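You operate a simulated robot arm through the tools that you are given. There is no shell and no other tool. Be economical: measure what you need, move in short steps, check, and stop when the job is done.

You are at the controls of a simulated robot arm. One attempt, no reset.

JOB
Take the grey box spanner and leave it on top of the rotor ring on the service bench top.

It is judged by the outcome, as a careful person would: the job done as asked, and still so three seconds after it is handed in. It fails if anything else is knocked over, pushed out of place, dropped, spilled or broken.

ROBOT AND FRAMES
A 6-joint arm with a two-finger parallel gripper, fixed in place. Base frame: the origin is at the foot of the arm, x ahead of it, y to its left, z up; the work surface is at about z = 0. Units: m, rad, N and s.
With the tool pointing down near the work surface it reaches from about 0.14 to 0.58 m from the base axis. Its first joint turns from -1.152 to 1.152 rad. Payload 2.1 kg.
Tool frame: the origin (TCP) lies between the finger pads and is the grasp point; the fingertips stand 0.03 m ahead of it; z points along the fingers, y is the line along which they close. Largest opening 0.094 m; finger width 0.028, thickness 0.01; the body of the gripper, 0.05 by 0.096 m, starts 0.055 m behind the TCP.
Orientation is told as [roll, pitch, yaw] about the base's x, y, z axes, in that order, counted from this pose: with the fingers straight down and closing along the base's y, the tool's x points along the base's -x, its y along +y and its z along -z.

CONTROLS
- The arm moves only by the tool apply_moves. Its argument "deltas" is a list of rows, each a list of 4 numbers: the shift along the tool's x, y, z in m, then the turn about the tool's z in rad. In form: [[dx, dy, dz, twist], ...]. A call has 1 to 8 rows; each row is the pose to reach, as a shift and turn from the pose commanded when the call began, along the tool's axes at that moment. "jaw" is the finger opening in m, from 0 to 0.094, set as the call begins (left out, the last holds). Each row takes 0.2 s and may step no farther than 0.05 m and 0.15 rad from the row before; otherwise, or with a gripper value out of range, the whole call is refused. Where a pose cannot be reached the arm comes as near as it can. A force on the tool above 40 N (or 10 N above the force at the start of the call, whichever is more), or a blocked arm, ends the call early, and 0.2 s more pass. Each finger travels about 0.072 m/s and halts on what it meets, pressing with about 40 N; the grip force reading is that of the motor and also rises with nothing between the fingers. The clock runs only during rows and for 0.2 s after the last one: add rows that repeat a pose to give the fingers time. It gives the time, the measured TCP pose, the force on the tool (base axes), the opening and the grip force at its end, in the units of the frame above (readings bear some noise).
- Cameras (640 x 400 px; columns grow to the right, rows downward): "scene" is fixed at [0.0495, -0.3589, 0.5047]; the picture's right is [0.86, -0.52, 0.00], its down [-0.19, -0.31, -0.93] and it looks along [0.48, 0.80, -0.37] (base axes); focal length 309 px, centre (320, 200). "wrist" rides on the gripper at [0.076, 0.014, -0.103] in the tool frame; the picture's right is [-0.18, 0.98, 0.00], its down [-0.75, -0.14, -0.64] and it looks along [-0.63, -0.12, 0.77] (tool axes); focal length 243 px, centre (320, 200). There is no depth. A picture from a camera that has moved, and an enlarged one, comes with that camera's place and axes in the base frame and with its lens.
- snapshot(camera): a new picture of that camera. It takes no simulated time.
- enlarge(camera, box): a new picture of the part [left, top, right, bottom] of that camera's present view, enlarged. It takes no simulated time.
- sign_off(): hands the job in; it is judged then, once.

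Go step by step. Nothing tells you positions but the pictures and the camera data: compare them with the known pose of the tool, close in by small moves and look again before you grip or let go. The budget is 90 turns and 38 pictures, counting those below and the enlarged ones. Unless the task says otherwise, let go and move clear before handing in, and close with one line.

The tools are called after ">>>" by a JSON object that holds its "api" and its "payload". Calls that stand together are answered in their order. apply_moves: Moves the arm, as the interface text tells. Its arguments: {"type":"object","properties":{"deltas":{"type":"array","items":{"type":"array","items":{"type":"number"}}},"jaw":{"type":"number"}},"required":["deltas"]} The other tools are called the same way: snapshot (camera) takes a picture; enlarge (camera, box) takes an enlarged picture of a part of a camera's view; sign_off () hands the job in.

At the start:

```text
time_s: 0.0
ee_pos: [0.2757, 0.2019, 0.3124]
tool_rot: [0.0, -0.001, 0.0]
contact_force: [0.5, -0.7, -1.0]
width: 0.0939
grasp_force: 0.0
```

scene: 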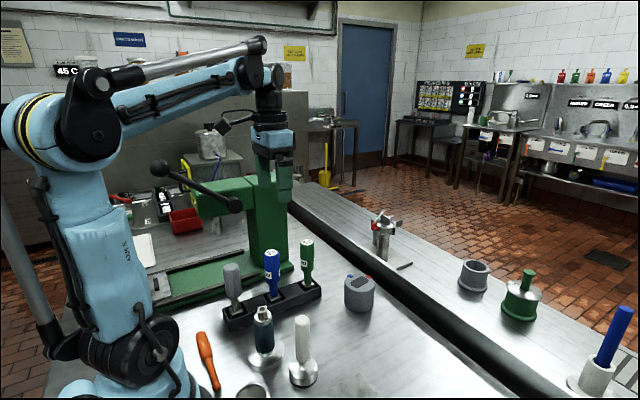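
wrist: 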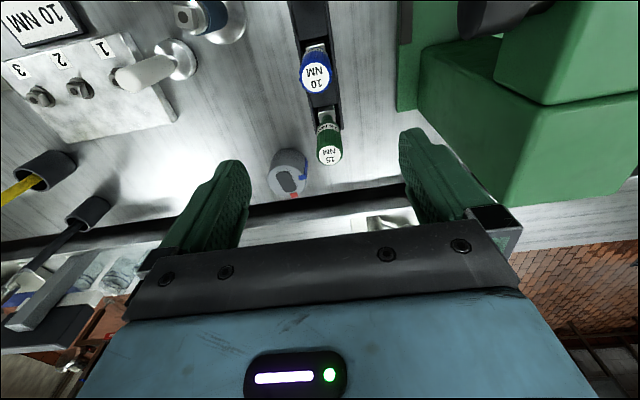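

I see a bench with a rack of handled tools, several standing items and a back bench with rings. I need to identify the grey box spanner and the rotor ring, so I'll enlarge both views.

>>> {"api": "enlarge", "payload": {"camera": "scene", "box": [180, 220, 420, 400]}}

>>> {"api": "enlarge", "payload": {"camera": "scene", "box": [340, 190, 640, 400]}}

>>> {"api": "enlarge", "payload": {"camera": "wrist", "box": [0, 0, 360, 225]}}

```text
2.22 times, centred on (300, 310) of scene
camera zoom: at [0.0495, -0.3589, 0.5047], right [0.86, -0.52, 0.0], down [-0.19, -0.31, -0.93], along [0.48, 0.8, -0.37], focal length 686 px, centre (364, -44)
```

zoom: 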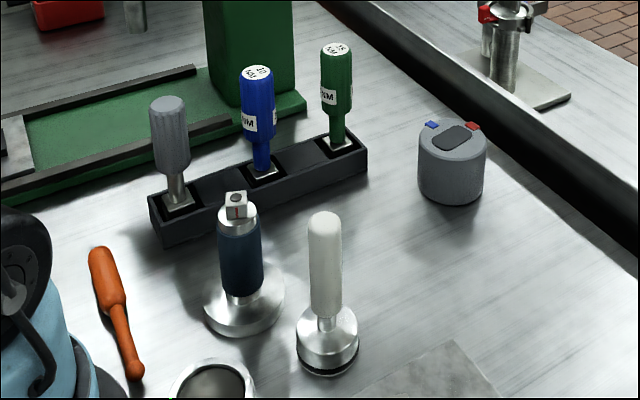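

```text
1.90 times, centred on (490, 295) of scene
camera zoom: at [0.0495, -0.3589, 0.5047], right [0.86, -0.52, 0.0], down [-0.19, -0.31, -0.93], along [0.48, 0.8, -0.37], focal length 588 px, centre (-4, 19)
```

zoom: 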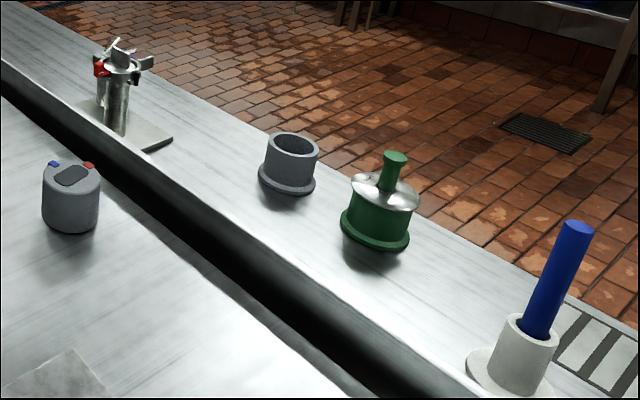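

```text
1.78 times, centred on (180, 112) of wrist
camera zoom: at [0.1993, 0.2149, 0.4149], right [0.19, 0.98, 0.0], down [0.75, -0.14, 0.64], along [0.63, -0.12, -0.77], focal length 431 px, centre (569, 356)
```

zoom: 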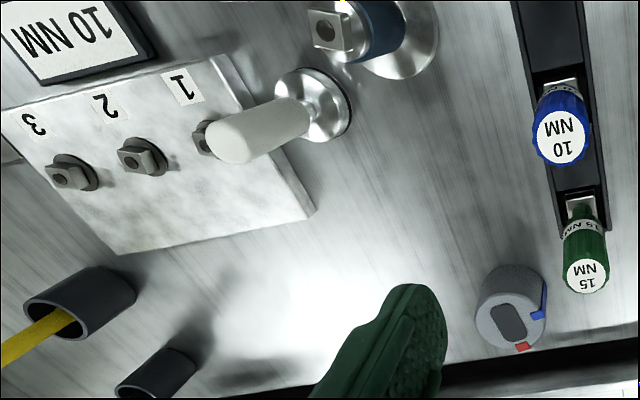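

The spanner and ring aren't clear yet, and the right part of the bench (−y) is not in view. I'll move the arm high and to the right, then look there.

>>> {"api": "apply_moves", "payload": {"deltas": [[0, -0.05, -0.02, 0], [0, -0.1, -0.04, 0], [0, -0.15, -0.04, 0], [0, -0.2, -0.04, 0], [0.0, -0.25, -0.04, 0], [0.0, -0.29, -0.04, 0]]}}

>>> {"api": "snapshot", "payload": {"camera": "wrist"}}

>>> {"api": "snapshot", "payload": {"camera": "scene"}}

```text
refused: row 1 steps farther than a row can; nothing moved
```

```text
32 pictures are left
camera wrist: at [0.1993, 0.2149, 0.4149], right [0.19, 0.98, 0.0], down [0.75, -0.14, 0.64], along [0.63, -0.12, -0.77], focal length 243 px, centre (320, 200)
```

wrist: 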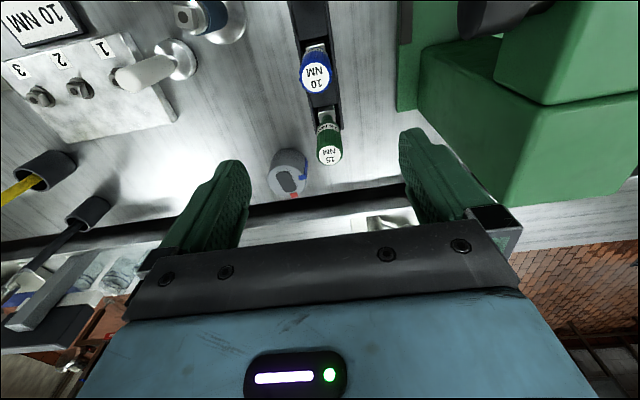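

```text
31 pictures are left
```

scene: 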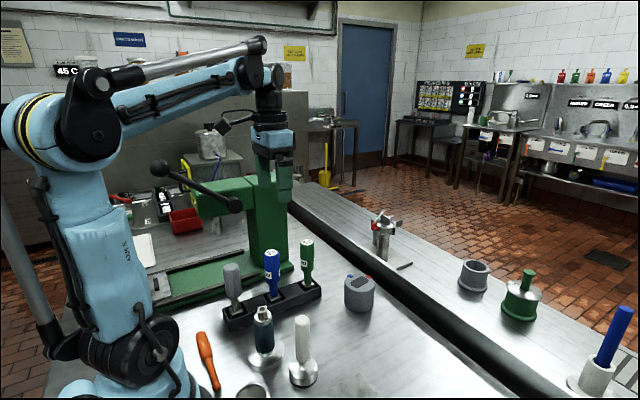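

The move was refused because the first row was too long. I'll repeat it with smaller steps.

>>> {"api": "apply_moves", "payload": {"deltas": [[0, -0.045, -0.01, 0], [0, -0.09, -0.02, 0], [0, -0.135, -0.03, 0], [0, -0.18, -0.03, 0], [0.0, -0.225, -0.03, 0], [0.0, -0.27, -0.03, 0]]}}

>>> {"api": "snapshot", "payload": {"camera": "wrist"}}

```text
time_s: 1.4
ee_pos: [0.2753, -0.0695, 0.3416]
tool_rot: [0.0, -0.001, -0.002]
contact_force: [-0.3, 0.0, -0.1]
width: 0.0941
grasp_force: 0.0
```

```text
30 pictures are left
camera wrist: at [0.1976, -0.0565, 0.4431], right [0.18, 0.98, 0.0], down [0.75, -0.14, 0.64], along [0.63, -0.12, -0.77], focal length 243 px, centre (320, 200)
```

wrist: 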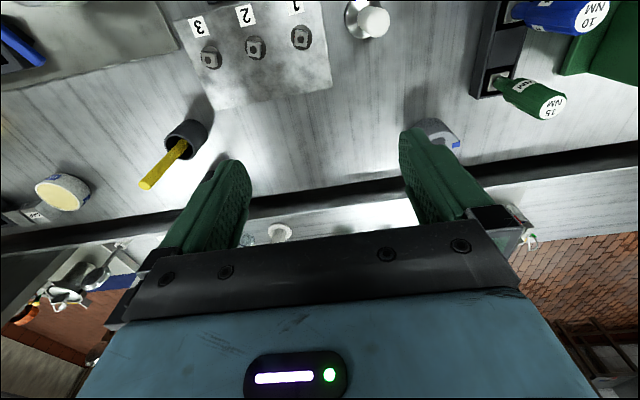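

I see a plate with bolts 1–3, cups with rods and a cream-topped round thing further right. I'll go further right and back to see the rest.

>>> {"api": "apply_moves", "payload": {"deltas": [[0.02, -0.04, -0.01, 0], [0.04, -0.08, -0.02, 0], [0.06, -0.12, -0.03, 0], [0.07, -0.16, -0.03, 0]]}}

>>> {"api": "snapshot", "payload": {"camera": "wrist"}}

>>> {"api": "snapshot", "payload": {"camera": "scene"}}

```text
time_s: 2.4
ee_pos: [0.2045, -0.2283, 0.3727]
tool_rot: [-0.001, -0.001, -0.001]
contact_force: [-0.8, -0.1, 0.0]
width: 0.0938
grasp_force: 0.1
```

```text
29 pictures are left
camera wrist: at [0.1278, -0.2148, 0.4747], right [0.18, 0.98, 0.0], down [0.75, -0.14, 0.64], along [0.63, -0.12, -0.77], focal length 243 px, centre (320, 200)
```

wrist: 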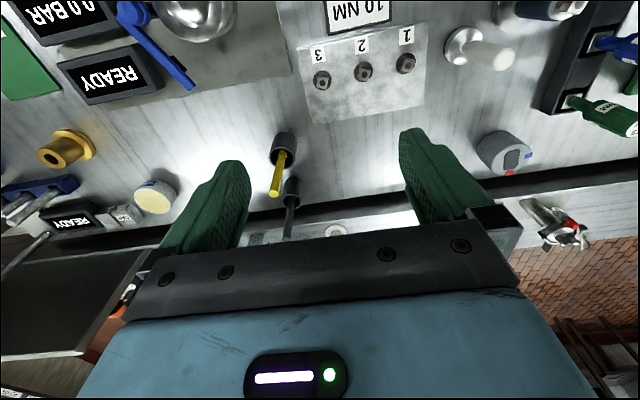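

```text
28 pictures are left
```

scene: 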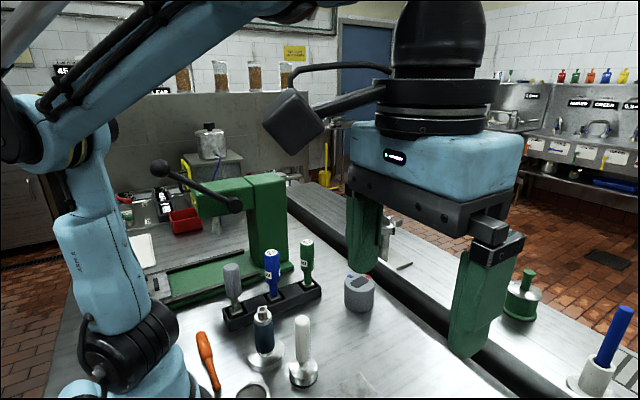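

There are many items on the right: a brass flange, a disc-topped thing and displays. I'll enlarge these.

>>> {"api": "enlarge", "payload": {"camera": "wrist", "box": [0, 110, 200, 250]}}

>>> {"api": "apply_moves", "payload": {"deltas": [[0.0, -0.02, 0, 0.13], [0.0, -0.03, 0, 0.26], [0.0, -0.03, 0, 0.39], [0.0, -0.03, 0, 0.52], [0, -0.03, 0, 0.65]]}}

>>> {"api": "snapshot", "payload": {"camera": "wrist"}}

```text
2.86 times, centred on (100, 180) of wrist
camera zoom: at [0.1278, -0.2148, 0.4747], right [0.18, 0.98, 0.0], down [0.75, -0.14, 0.64], along [0.63, -0.12, -0.77], focal length 693 px, centre (949, 257)
```

zoom: 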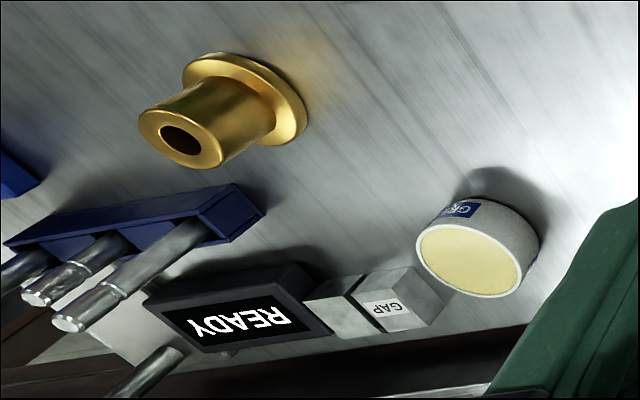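

```text
time_s: 3.6
ee_pos: [0.2033, -0.2582, 0.3737]
tool_rot: [0.002, 0.001, -0.655]
contact_force: [-0.7, -0.5, 0.0]
width: 0.0938
grasp_force: 0.0
```

```text
26 pictures are left
camera wrist: at [0.1527, -0.2016, 0.4753], right [0.74, 0.67, 0.0], down [0.51, -0.57, 0.64], along [0.43, -0.48, -0.77], focal length 243 px, centre (320, 200)
```

wrist: 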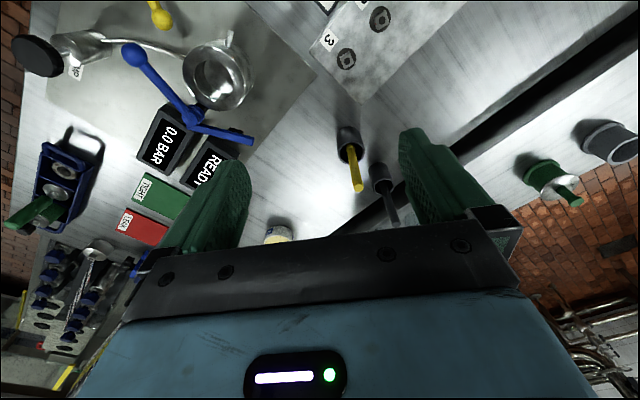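

This side holds a pressure station, brass flange and blue rack. I still need to see the area in front of the base and the rack, so I'll turn the camera to look along −y from the left.

>>> {"api": "apply_moves", "payload": {"deltas": [[0.0274, 0.0357, 0, 0.115], [0.0548, 0.0714, 0, 0.23], [0.0822, 0.107, 0, 0.345], [0.1096, 0.1428, 0, 0.46], [0.137, 0.1785, 0, 0.575], [0.1644, 0.214, 0, 0.69], [0.1918, 0.25, 0, 0.805], [0.219, 0.285, 0, 0.915]]}}

>>> {"api": "snapshot", "payload": {"camera": "wrist"}}

```text
time_s: 5.4
ee_pos: [0.2047, 0.1006, 0.3709]
tool_rot: [0.0, 0.0, -1.566]
contact_force: [-0.4, 0.3, -0.4]
width: 0.094
grasp_force: 0.1
```

```text
25 pictures are left
camera wrist: at [0.2182, 0.1756, 0.4734], right [0.98, -0.18, 0.0], down [-0.14, -0.75, 0.64], along [-0.11, -0.63, -0.77], focal length 243 px, centre (320, 200)
```

wrist: 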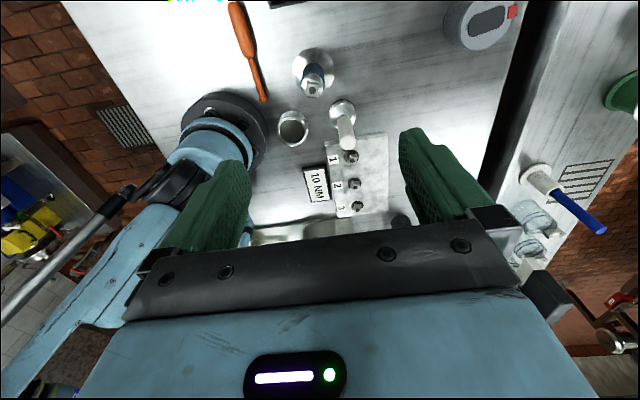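

The cup by the base is a plain metal ring or pot, and the cups with rods remain ambiguous. I'll enlarge the wrist view here and the left part of the scene.

>>> {"api": "enlarge", "payload": {"camera": "wrist", "box": [220, 0, 540, 200]}}

>>> {"api": "enlarge", "payload": {"camera": "scene", "box": [90, 140, 330, 290]}}

```text
2.00 times, centred on (380, 100) of wrist
camera zoom: at [0.2182, 0.1756, 0.4734], right [0.98, -0.18, 0.0], down [-0.14, -0.75, 0.64], along [-0.11, -0.63, -0.77], focal length 485 px, centre (200, 400)
```

zoom: 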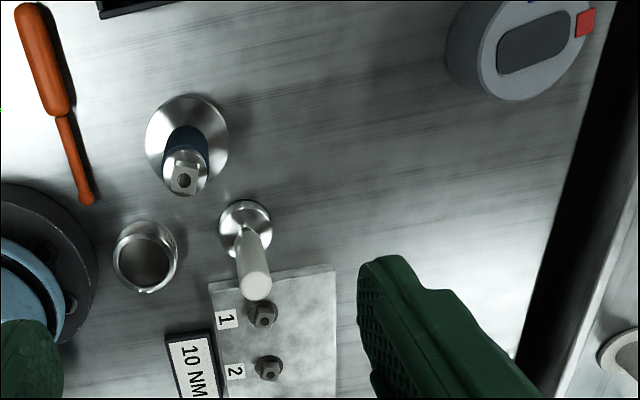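

```text
2.67 times, centred on (210, 215) of scene
camera zoom: at [0.0494, -0.3589, 0.5047], right [0.86, -0.52, 0.0], down [-0.19, -0.31, -0.93], along [0.48, 0.8, -0.37], focal length 823 px, centre (613, 160)
```

zoom: 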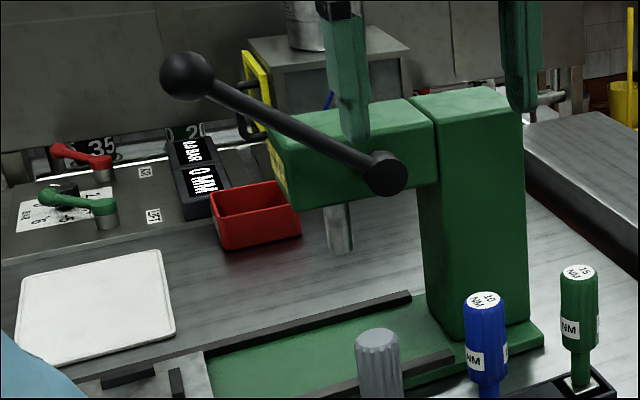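

The grey fluted tool in the rack is one candidate for the spanner, though the dark tubes with rods at about (0.35, -0.35) and (0.46, -0.35) could also be box spanners. I'll go look at those closer.

>>> {"api": "apply_moves", "payload": {"deltas": [[-0.045, 0, 0, -0.1], [-0.09, 0, 0, -0.2], [-0.135, 0, 0, -0.3], [-0.18, 0, 0, -0.4], [-0.225, 0, 0, -0.5], [-0.27, 0, 0, -0.6], [-0.315, 0, 0, -0.7], [-0.355, 0, 0, -0.8]]}}

>>> {"api": "enlarge", "payload": {"camera": "wrist", "box": [240, 80, 440, 240]}}

>>> {"api": "enlarge", "payload": {"camera": "wrist", "box": [0, 0, 280, 230]}}

```text
time_s: 7.2
ee_pos: [0.2046, -0.2552, 0.3729]
tool_rot: [0.001, -0.001, -0.765]
contact_force: [0.7, 0.2, 0.4]
width: 0.0941
grasp_force: 0.2
```

```text
2.50 times, centred on (340, 160) of wrist
camera zoom: at [0.159, -0.1938, 0.4756], right [0.81, 0.58, 0.0], down [0.45, -0.62, 0.64], along [0.37, -0.52, -0.77], focal length 606 px, centre (270, 300)
```

zoom: 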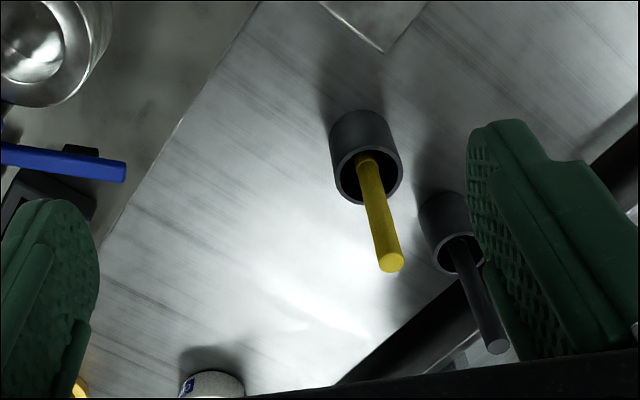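

```text
1.74 times, centred on (140, 115) of wrist
camera zoom: at [0.159, -0.1938, 0.4756], right [0.81, 0.58, 0.0], down [0.45, -0.62, 0.64], along [0.37, -0.52, -0.77], focal length 422 px, centre (633, 348)
```

zoom: 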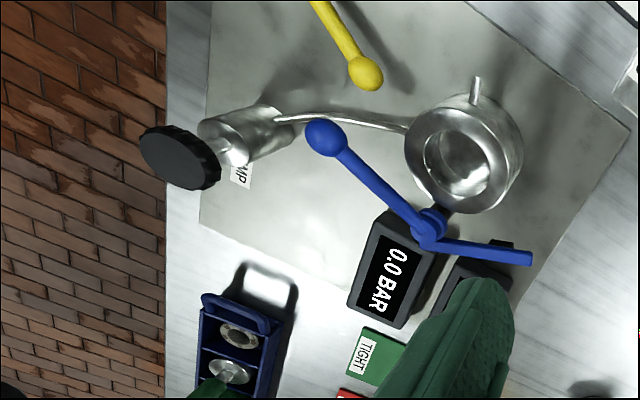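

The cups at right just hold rods. I'll go look closely at the grey round thing with the red and blue tabs (near 0.44, 0.10) and at the rack.

>>> {"api": "apply_moves", "payload": {"deltas": [[0.03, 0.03, 0, -0.1], [0.06, 0.06, 0, -0.2], [0.09, 0.09, 0, -0.3], [0.12, 0.12, 0, -0.4], [0.15, 0.15, 0, -0.5], [0.18, 0.18, 0, -0.6], [0.21, 0.21, 0, -0.7], [0.23, 0.23, 0, -0.765]]}}

>>> {"api": "snapshot", "payload": {"camera": "wrist"}}

```text
time_s: 9.0
ee_pos: [0.2002, 0.0707, 0.3748]
tool_rot: [0.0, -0.003, -0.002]
contact_force: [0.5, -0.4, -0.2]
width: 0.0938
grasp_force: 0.0
```

```text
20 pictures are left
camera wrist: at [0.1236, 0.0851, 0.4764], right [0.19, 0.98, 0.0], down [0.75, -0.14, 0.64], along [0.63, -0.12, -0.77], focal length 243 px, centre (320, 200)
```

wrist: 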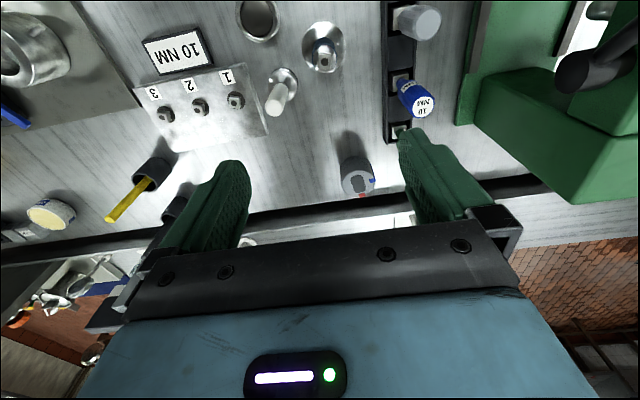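

>>> {"api": "enlarge", "payload": {"camera": "wrist", "box": [220, 0, 460, 210]}}

>>> {"api": "enlarge", "payload": {"camera": "scene", "box": [330, 255, 400, 325]}}

```text
1.90 times, centred on (340, 105) of wrist
camera zoom: at [0.1236, 0.0851, 0.4764], right [0.19, 0.98, 0.0], down [0.75, -0.14, 0.64], along [0.63, -0.12, -0.77], focal length 462 px, centre (282, 381)
```

zoom: 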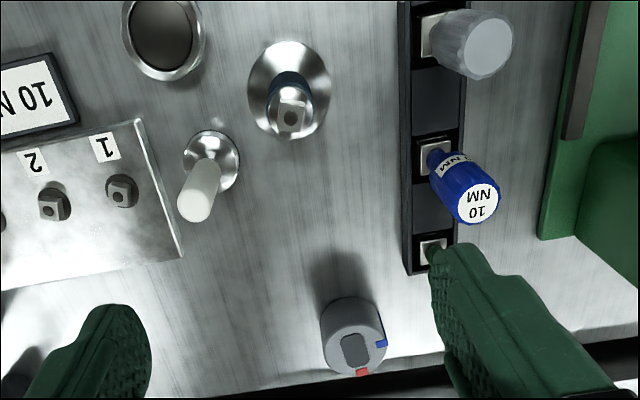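

```text
5.71 times, centred on (365, 290) of scene
camera zoom: at [0.0494, -0.3589, 0.5047], right [0.86, -0.52, 0.0], down [-0.19, -0.31, -0.93], along [0.48, 0.8, -0.37], focal length 1764 px, centre (63, -314)
```

zoom: 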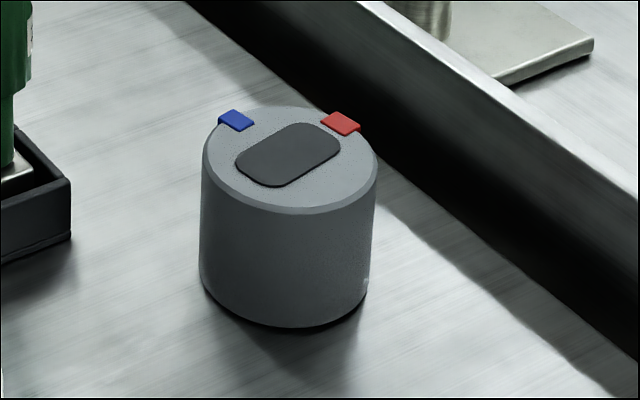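

Still no obvious rotor ring; the left side (+y) beyond the vise is not yet seen from above. I'll turn the camera to face +y.

>>> {"api": "apply_moves", "payload": {"deltas": [[0, 0.01, -0.005, -0.145], [0, 0.02, -0.01, -0.29], [0, 0.03, -0.015, -0.435], [0, 0.04, -0.02, -0.58], [0, 0.05, -0.025, -0.725], [0, 0.06, -0.03, -0.87], [0, 0.07, -0.03, -1.015], [0, 0.08, -0.03, -1.16]]}}

>>> {"api": "snapshot", "payload": {"camera": "wrist"}}

```text
time_s: 10.8
ee_pos: [0.1994, 0.1516, 0.4034]
tool_rot: [0.0, -0.003, 1.162]
contact_force: [0.0, 0.4, -0.7]
width: 0.0939
grasp_force: 0.1
```

```text
17 pictures are left
camera wrist: at [0.1554, 0.0863, 0.5054], right [-0.83, 0.56, 0.0], down [0.43, 0.64, 0.64], along [0.36, 0.53, -0.77], focal length 243 px, centre (320, 200)
```

wrist: 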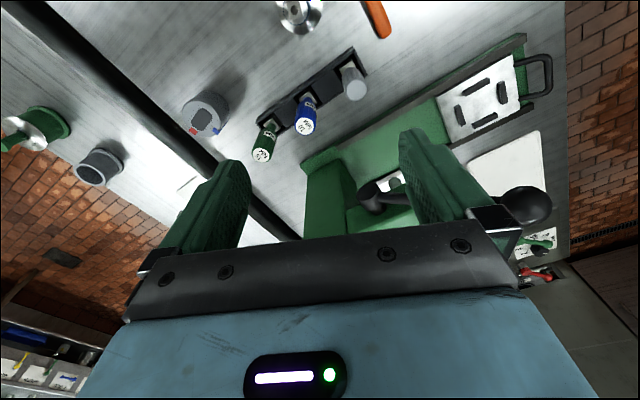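

The left side has only the press and trays. The likely "rotor ring" is the notched metal ring near the base, at about (0.135, 0.0), so I'll get a closer view of it.

>>> {"api": "apply_moves", "payload": {"deltas": [[0.04, -0.017, 0.015, 0], [0.08, -0.034, 0.03, 0], [0.12, -0.052, 0.045, 0], [0.135, -0.058, 0.075, 0]]}}

>>> {"api": "enlarge", "payload": {"camera": "wrist", "box": [240, 0, 480, 150]}}

```text
time_s: 11.8
ee_pos: [0.1975, 0.0046, 0.3269]
tool_rot: [0.001, -0.002, 1.158]
contact_force: [0.0, -0.4, 0.2]
width: 0.0939
grasp_force: 0.1
```

```text
2.67 times, centred on (360, 75) of wrist
camera zoom: at [0.1545, -0.0602, 0.4284], right [-0.83, 0.56, 0.0], down [0.43, 0.63, 0.64], along [0.36, 0.53, -0.77], focal length 647 px, centre (213, 533)
```

zoom: 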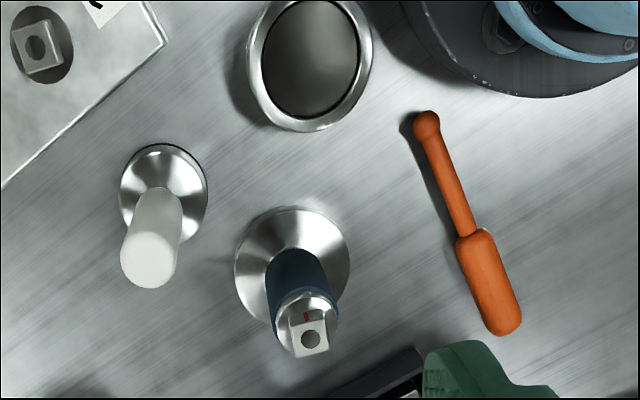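

The steel ring by the base has a dark inside. I'll zoom in tight on it and on the rack with the grey tool.

>>> {"api": "enlarge", "payload": {"camera": "wrist", "box": [320, 0, 390, 60]}}

>>> {"api": "enlarge", "payload": {"camera": "scene", "box": [200, 240, 330, 400]}}

```text
6.67 times, centred on (355, 30) of wrist
camera zoom: at [0.1545, -0.0602, 0.4284], right [-0.83, 0.56, 0.0], down [0.43, 0.63, 0.64], along [0.36, 0.53, -0.77], focal length 1618 px, centre (87, 1333)
```

zoom: 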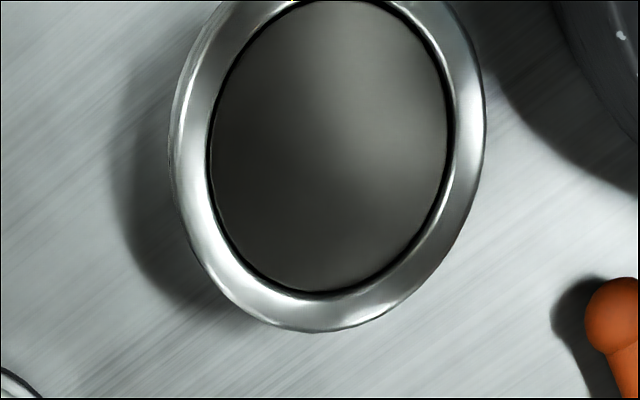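

```text
2.50 times, centred on (265, 320) of scene
camera zoom: at [0.0495, -0.3589, 0.5047], right [0.86, -0.52, 0.0], down [-0.19, -0.31, -0.93], along [0.48, 0.8, -0.37], focal length 772 px, centre (458, -100)
```

zoom: 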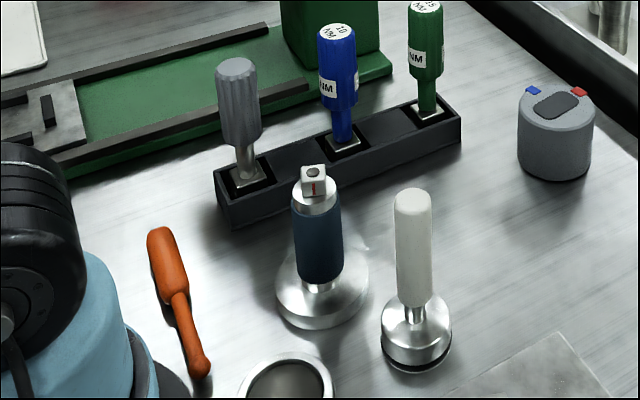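

The grey fluted spanner stands on a square foot in the rack at about (0.175, 0.22), top near z=0.125. I'll take a close oblique look at the grey puck with the tabs, to decide which object is the rotor ring.

>>> {"api": "apply_moves", "payload": {"deltas": [[-0.015, -0.005, 0.01, 0.145], [-0.03, -0.01, 0.02, 0.29], [-0.045, -0.015, 0.03, 0.435], [-0.06, -0.02, 0.045, 0.58], [-0.075, -0.025, 0.06, 0.725], [-0.09, -0.03, 0.075, 0.87], [-0.105, -0.035, 0.09, 1.015], [-0.12, -0.038, 0.1, 1.158]]}}

>>> {"api": "snapshot", "payload": {"camera": "wrist"}}

```text
time_s: 13.6
ee_pos: [0.2802, 0.0987, 0.2291]
tool_rot: [0.001, -0.001, -0.002]
contact_force: [-0.1, 0.3, 0.5]
width: 0.0941
grasp_force: 0.0
```

```text
13 pictures are left
camera wrist: at [0.2042, 0.1124, 0.3308], right [0.19, 0.98, 0.0], down [0.75, -0.14, 0.64], along [0.63, -0.12, -0.77], focal length 243 px, centre (320, 200)
```

wrist: 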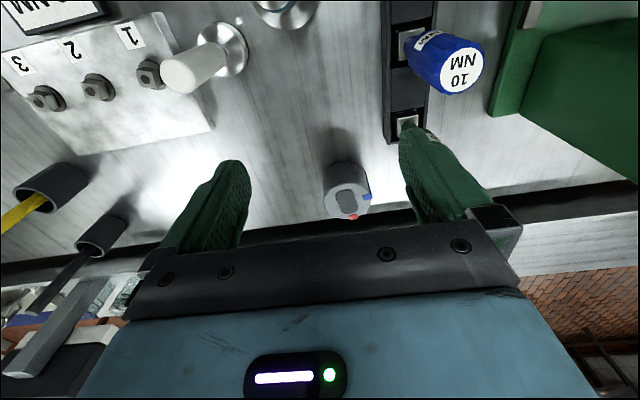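

The puck sits near (0.415, 0.11). There is a grey bar at the lower left of this view that I haven't identified, so I'll enlarge it.

>>> {"api": "enlarge", "payload": {"camera": "wrist", "box": [0, 150, 170, 400]}}

>>> {"api": "enlarge", "payload": {"camera": "wrist", "box": [300, 130, 400, 230]}}

```text
1.60 times, centred on (85, 275) of wrist
camera zoom: at [0.2042, 0.1124, 0.3308], right [0.19, 0.98, 0.0], down [0.75, -0.14, 0.64], along [0.63, -0.12, -0.77], focal length 388 px, centre (696, 80)
```

zoom: 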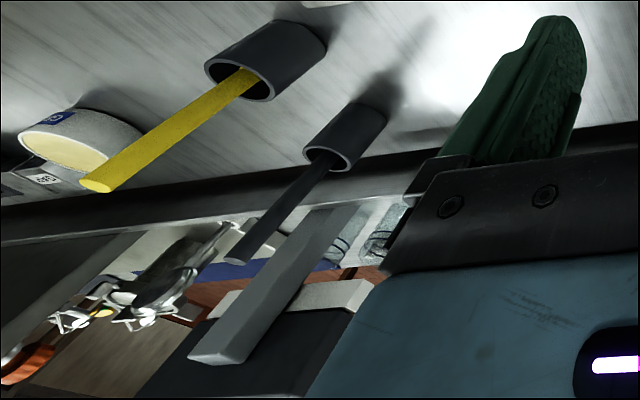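

```text
4.00 times, centred on (350, 180) of wrist
camera zoom: at [0.2042, 0.1124, 0.3308], right [0.19, 0.98, 0.0], down [0.75, -0.14, 0.64], along [0.63, -0.12, -0.77], focal length 970 px, centre (200, 280)
```

zoom: 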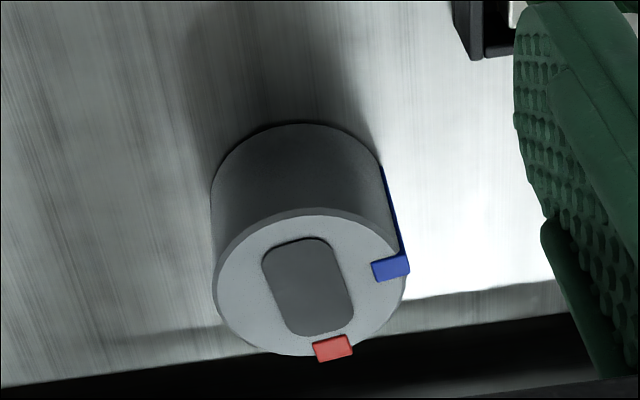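

The puck has an elliptical dark bore mark and red/blue port marks, like a pump cam or rotor ring, while the steel rim near the base is the other candidate. One near-vertical look at that steel piece should settle it before I move on.

>>> {"api": "apply_moves", "payload": {"deltas": [[0.03, -0.025, 0, 0], [0.06, -0.05, 0, 0], [0.09, -0.075, 0, 0], [0.11, -0.1, 0, 0]]}}

>>> {"api": "snapshot", "payload": {"camera": "wrist"}}

```text
time_s: 14.6
ee_pos: [0.1707, -0.002, 0.2282]
tool_rot: [-0.002, -0.001, 0.002]
contact_force: [-0.2, 0.8, -0.4]
width: 0.0938
grasp_force: 0.0
```

```text
10 pictures are left
camera wrist: at [0.0944, 0.0118, 0.3308], right [0.18, 0.98, 0.0], down [0.75, -0.14, 0.64], along [0.63, -0.12, -0.77], focal length 243 px, centre (320, 200)
```

wrist: 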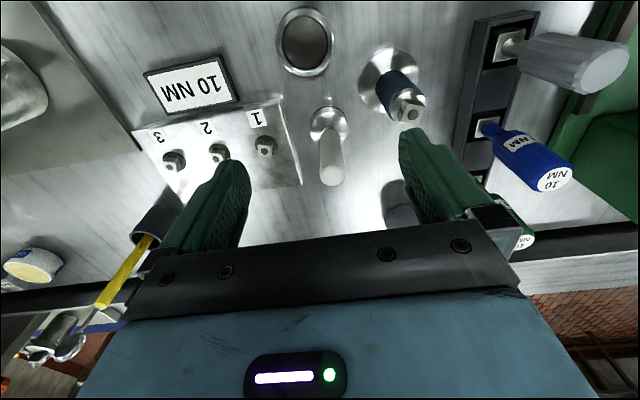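

The steel dish sits at r≈0.13, right at the robot's foot and inside the reachable range, so the reachable candidate is the puck with the elliptical bore and red/blue marks. I take that as the rotor ring. Next I'll go above the grey spanner, around (0.172, 0.21).

>>> {"api": "apply_moves", "payload": {"deltas": [[0, 0.042, -0.01, 0], [0, 0.084, -0.02, 0], [0, 0.126, -0.02, 0], [-0.002, 0.168, -0.02, 0], [-0.002, 0.21, -0.02, 0], [-0.002, 0.21, -0.02, 0]]}}

>>> {"api": "snapshot", "payload": {"camera": "wrist"}}

```text
time_s: 16.0
ee_pos: [0.1721, 0.2086, 0.2451]
tool_rot: [0.0, -0.002, 0.0]
contact_force: [-0.9, 0.0, 1.2]
width: 0.0938
grasp_force: 0.1
```

```text
9 pictures are left
camera wrist: at [0.0963, 0.2223, 0.3488], right [0.18, 0.98, 0.0], down [0.75, -0.14, 0.64], along [0.63, -0.12, -0.77], focal length 243 px, centre (320, 200)
```

wrist: 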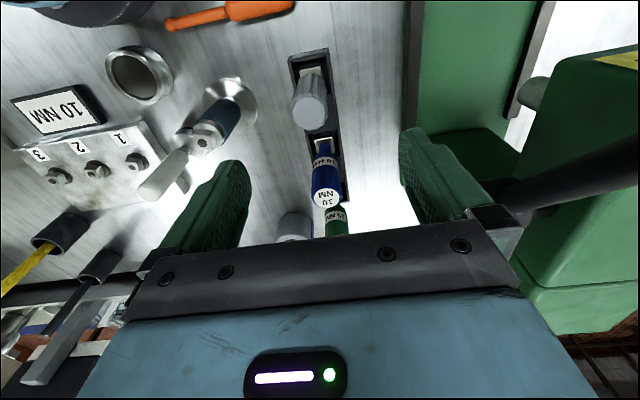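

The grey spanner's top is at about (0.170, 0.198, 0.144), with its handle spanning z≈0.07–0.14. I'll centre over it and descend to z≈0.105.

>>> {"api": "apply_moves", "payload": {"deltas": [[0.002, -0.01, 0.0, 0], [0.002, -0.01, 0.04, 0], [0.002, -0.01, 0.07, 0]]}}

>>> {"api": "snapshot", "payload": {"camera": "wrist"}}

```text
time_s: 16.8
ee_pos: [0.1713, 0.1986, 0.1783]
tool_rot: [-0.002, -0.002, 0.001]
contact_force: [-0.2, 0.0, 0.3]
width: 0.0938
grasp_force: 0.0
```

```text
8 pictures are left
camera wrist: at [0.0942, 0.2117, 0.2809], right [0.18, 0.98, 0.0], down [0.75, -0.14, 0.64], along [0.63, -0.12, -0.77], focal length 243 px, centre (320, 200)
```

wrist: 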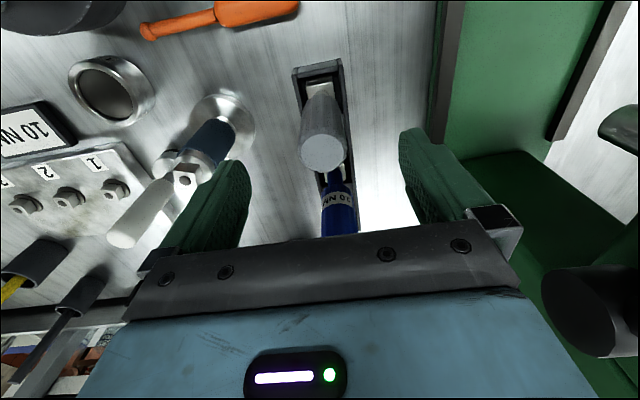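

It's centred, with the top at z≈0.144. I'll descend to z≈0.105 and close.

>>> {"api": "apply_moves", "payload": {"deltas": [[0, 0, 0.03, 0], [0, 0, 0.055, 0], [0, 0, 0.073, 0]]}}

>>> {"api": "apply_moves", "payload": {"deltas": [[0, 0, 0, 0], [0, 0, 0, 0], [0, 0, 0, 0], [0, 0, 0, 0]], "jaw": 0.02}}

```text
time_s: 17.6
ee_pos: [0.1699, 0.1979, 0.1071]
tool_rot: [-0.001, -0.002, 0.001]
contact_force: [0.5, -0.6, 0.6]
width: 0.094
grasp_force: 0.1
```

```text
time_s: 18.6
ee_pos: [0.1693, 0.1985, 0.106]
tool_rot: [-0.001, -0.003, 0.002]
contact_force: [-0.7, 1.2, -1.1]
width: 0.0322
grasp_force: 40.5
```

Gripped at 0.032 m wide. I'll lift straight up and look.

>>> {"api": "apply_moves", "payload": {"deltas": [[0, 0, -0.02, 0], [0, 0, -0.05, 0], [0, 0, -0.09, 0], [0, 0, -0.12, 0], [0, 0, -0.15, 0]]}}

>>> {"api": "snapshot", "payload": {"camera": "scene"}}

```text
time_s: 19.8
ee_pos: [0.1706, 0.1984, 0.2536]
tool_rot: [-0.001, -0.002, 0.001]
contact_force: [-0.2, 0.2, -1.4]
width: 0.0321
grasp_force: 39.7
```

```text
7 pictures are left
```

scene: 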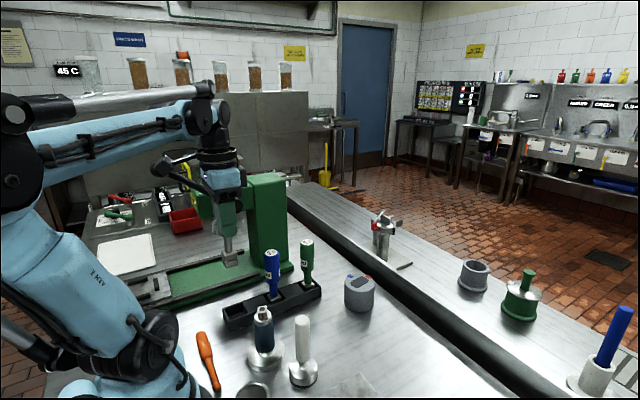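

The spanner is lifted clear of the rack. I'll enlarge to measure its foot.

>>> {"api": "enlarge", "payload": {"camera": "scene", "box": [190, 180, 270, 280]}}

```text
4.00 times, centred on (230, 230) of scene
camera zoom: at [0.0495, -0.3589, 0.5047], right [0.86, -0.52, 0.0], down [-0.19, -0.31, -0.93], along [0.48, 0.8, -0.37], focal length 1235 px, centre (680, 80)
```

zoom: 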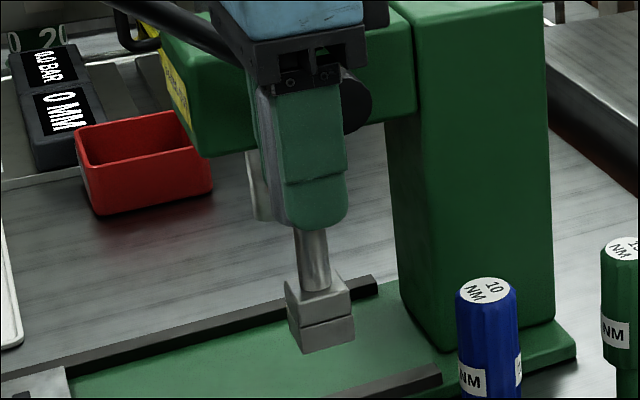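

The box-shaped foot is about 0.099 m below the TCP, and the flat top of the ring is centred at about (0.438, 0.109, 0.057). I'll carry the spanner over at z≈0.28.

>>> {"api": "apply_moves", "payload": {"deltas": [[0, 0, -0.03, 0], [-0.04, -0.013, -0.03, 0], [-0.08, -0.026, -0.03, 0], [-0.12, -0.039, -0.03, 0], [-0.16, -0.052, -0.03, 0], [-0.2, -0.065, -0.03, 0], [-0.24, -0.078, -0.03, 0], [-0.267, -0.089, -0.03, 0]]}}

>>> {"api": "apply_moves", "payload": {"deltas": [[0, 0, 0.035, 0], [0, 0, 0.07, 0], [0, 0, 0.09, 0], [0, 0, 0.09, 0]]}}

>>> {"api": "enlarge", "payload": {"camera": "scene", "box": [310, 220, 410, 320]}}

>>> {"api": "enlarge", "payload": {"camera": "wrist", "box": [240, 50, 400, 210]}}

```text
time_s: 21.6
ee_pos: [0.4384, 0.1102, 0.2829]
tool_rot: [0.0, -0.002, 0.001]
contact_force: [0.8, -0.2, -2.3]
width: 0.0323
grasp_force: 40.5
```

```text
time_s: 22.6
ee_pos: [0.4383, 0.1086, 0.1935]
tool_rot: [-0.001, -0.001, 0.004]
contact_force: [0.9, 0.6, -1.7]
width: 0.0321
grasp_force: 40.1
```

```text
4.00 times, centred on (360, 270) of scene
camera zoom: at [0.0495, -0.3589, 0.5047], right [0.86, -0.52, 0.0], down [-0.19, -0.31, -0.93], along [0.48, 0.8, -0.37], focal length 1235 px, centre (160, -80)
```

zoom: 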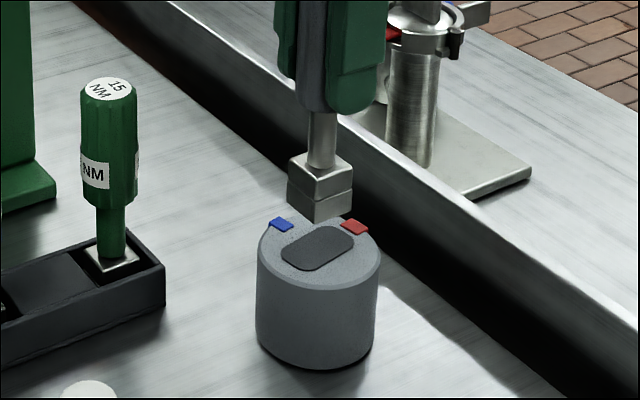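

```text
2.50 times, centred on (320, 130) of wrist
camera zoom: at [0.3609, 0.1225, 0.2968], right [0.18, 0.98, 0.0], down [0.75, -0.14, 0.64], along [0.63, -0.12, -0.77], focal length 606 px, centre (320, 375)
```

zoom: 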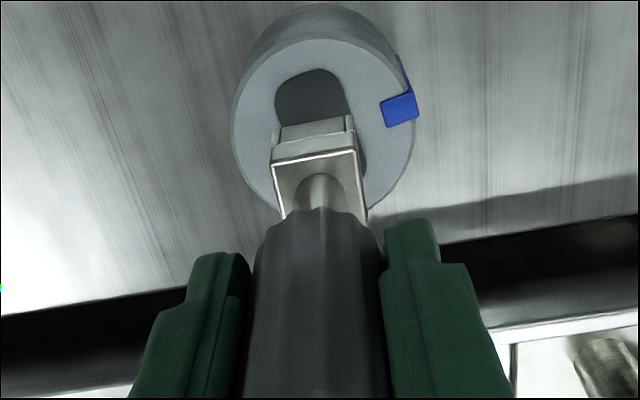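

The foot is centred over the ring top to within about 2 mm, with about 37 mm left. I'll lower to just above contact, then creep down.

>>> {"api": "apply_moves", "payload": {"deltas": [[0, 0, 0.015, 0], [0, 0, 0.028, 0], [0, 0, 0.031, 0], [0, 0, 0.033, 0]]}}

>>> {"api": "apply_moves", "payload": {"deltas": [[0, 0, 0.001, 0], [0, 0, 0.002, 0], [0, 0, 0.003, 0]]}}

>>> {"api": "enlarge", "payload": {"camera": "scene", "box": [330, 240, 400, 310]}}

```text
time_s: 23.6
ee_pos: [0.4387, 0.1095, 0.1618]
tool_rot: [0.0, -0.002, 0.002]
contact_force: [-2.4, 0.6, 34.7]
width: 0.0325
grasp_force: 40.4
```

```text
time_s: 24.4
ee_pos: [0.4376, 0.1083, 0.1586]
tool_rot: [0.0, 0.001, 0.0]
contact_force: [-4.1, -4.8, 33.1]
width: 0.0323
grasp_force: 40.0
```

```text
5.71 times, centred on (365, 275) of scene
camera zoom: at [0.0493, -0.359, 0.5047], right [0.86, -0.52, 0.0], down [-0.19, -0.31, -0.93], along [0.48, 0.8, -0.37], focal length 1764 px, centre (63, -229)
```

zoom: 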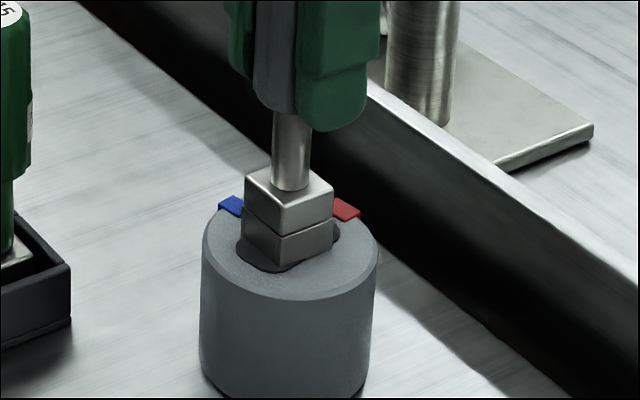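

It's resting on the ring and pressing at 33 N. I'll ease up slightly before releasing.

>>> {"api": "apply_moves", "payload": {"deltas": [[0, 0, -0.001, 0], [0, 0, -0.002, 0]]}}

```text
time_s: 25.0
ee_pos: [0.4385, 0.111, 0.1592]
tool_rot: [0.001, -0.003, 0.002]
contact_force: [-0.6, 0.5, -1.7]
width: 0.0324
grasp_force: 40.4
```

The load is now back on the gripper, with a gap of a millimetre at most. I'll lower half a millimetre and open.

>>> {"api": "apply_moves", "payload": {"deltas": [[0, 0, 0.0007, 0]]}}

>>> {"api": "apply_moves", "payload": {"deltas": [[0, 0, 0, 0], [0, 0, 0, 0], [0, 0, 0, 0]], "jaw": 0.075}}

>>> {"api": "apply_moves", "payload": {"deltas": [[0, 0, -0.02, 0], [0, 0, -0.05, 0], [0, 0, -0.09, 0], [0, 0, -0.13, 0]]}}

>>> {"api": "enlarge", "payload": {"camera": "scene", "box": [310, 190, 430, 320]}}

```text
time_s: 25.4
ee_pos: [0.4376, 0.1113, 0.1597]
tool_rot: [0.001, -0.003, 0.001]
contact_force: [0.5, 0.7, -1.7]
width: 0.0322
grasp_force: 40.0
```

```text
time_s: 26.2
ee_pos: [0.4382, 0.1108, 0.1592]
tool_rot: [-0.001, -0.001, 0.003]
contact_force: [0.7, 0.8, 0.4]
width: 0.075
grasp_force: 0.0
```

```text
time_s: 27.2
ee_pos: [0.4393, 0.1105, 0.2887]
tool_rot: [0.0, -0.003, 0.002]
contact_force: [0.4, -0.1, -0.5]
width: 0.075
grasp_force: 0.1
```

```text
3.08 times, centred on (370, 255) of scene
camera zoom: at [0.0494, -0.3589, 0.5047], right [0.86, -0.52, 0.0], down [-0.19, -0.31, -0.93], along [0.48, 0.8, -0.37], focal length 950 px, centre (166, 31)
```

zoom: 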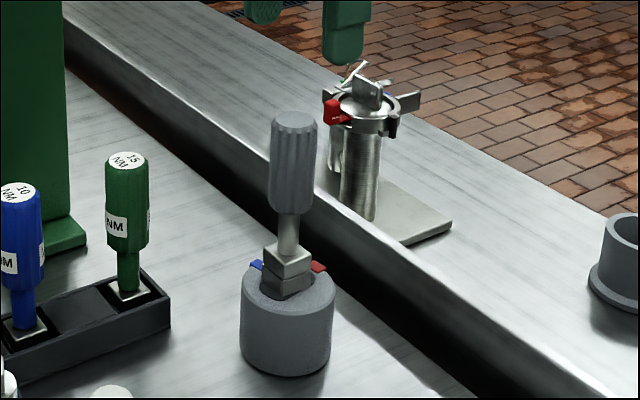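

The spanner stands upright on top of the ring, the gripper is clear and nothing else has moved. I'm handing in.

>>> {"api": "sign_off", "payload": {}}

```text
The job is handed in.
```

I left the grey box spanner standing upright on the grey puck with the red and blue marks, which I took to be the rotor ring. No part was labelled as one; the steel dish by the robot's foot was the other possibility, and it looked too close in to reach.
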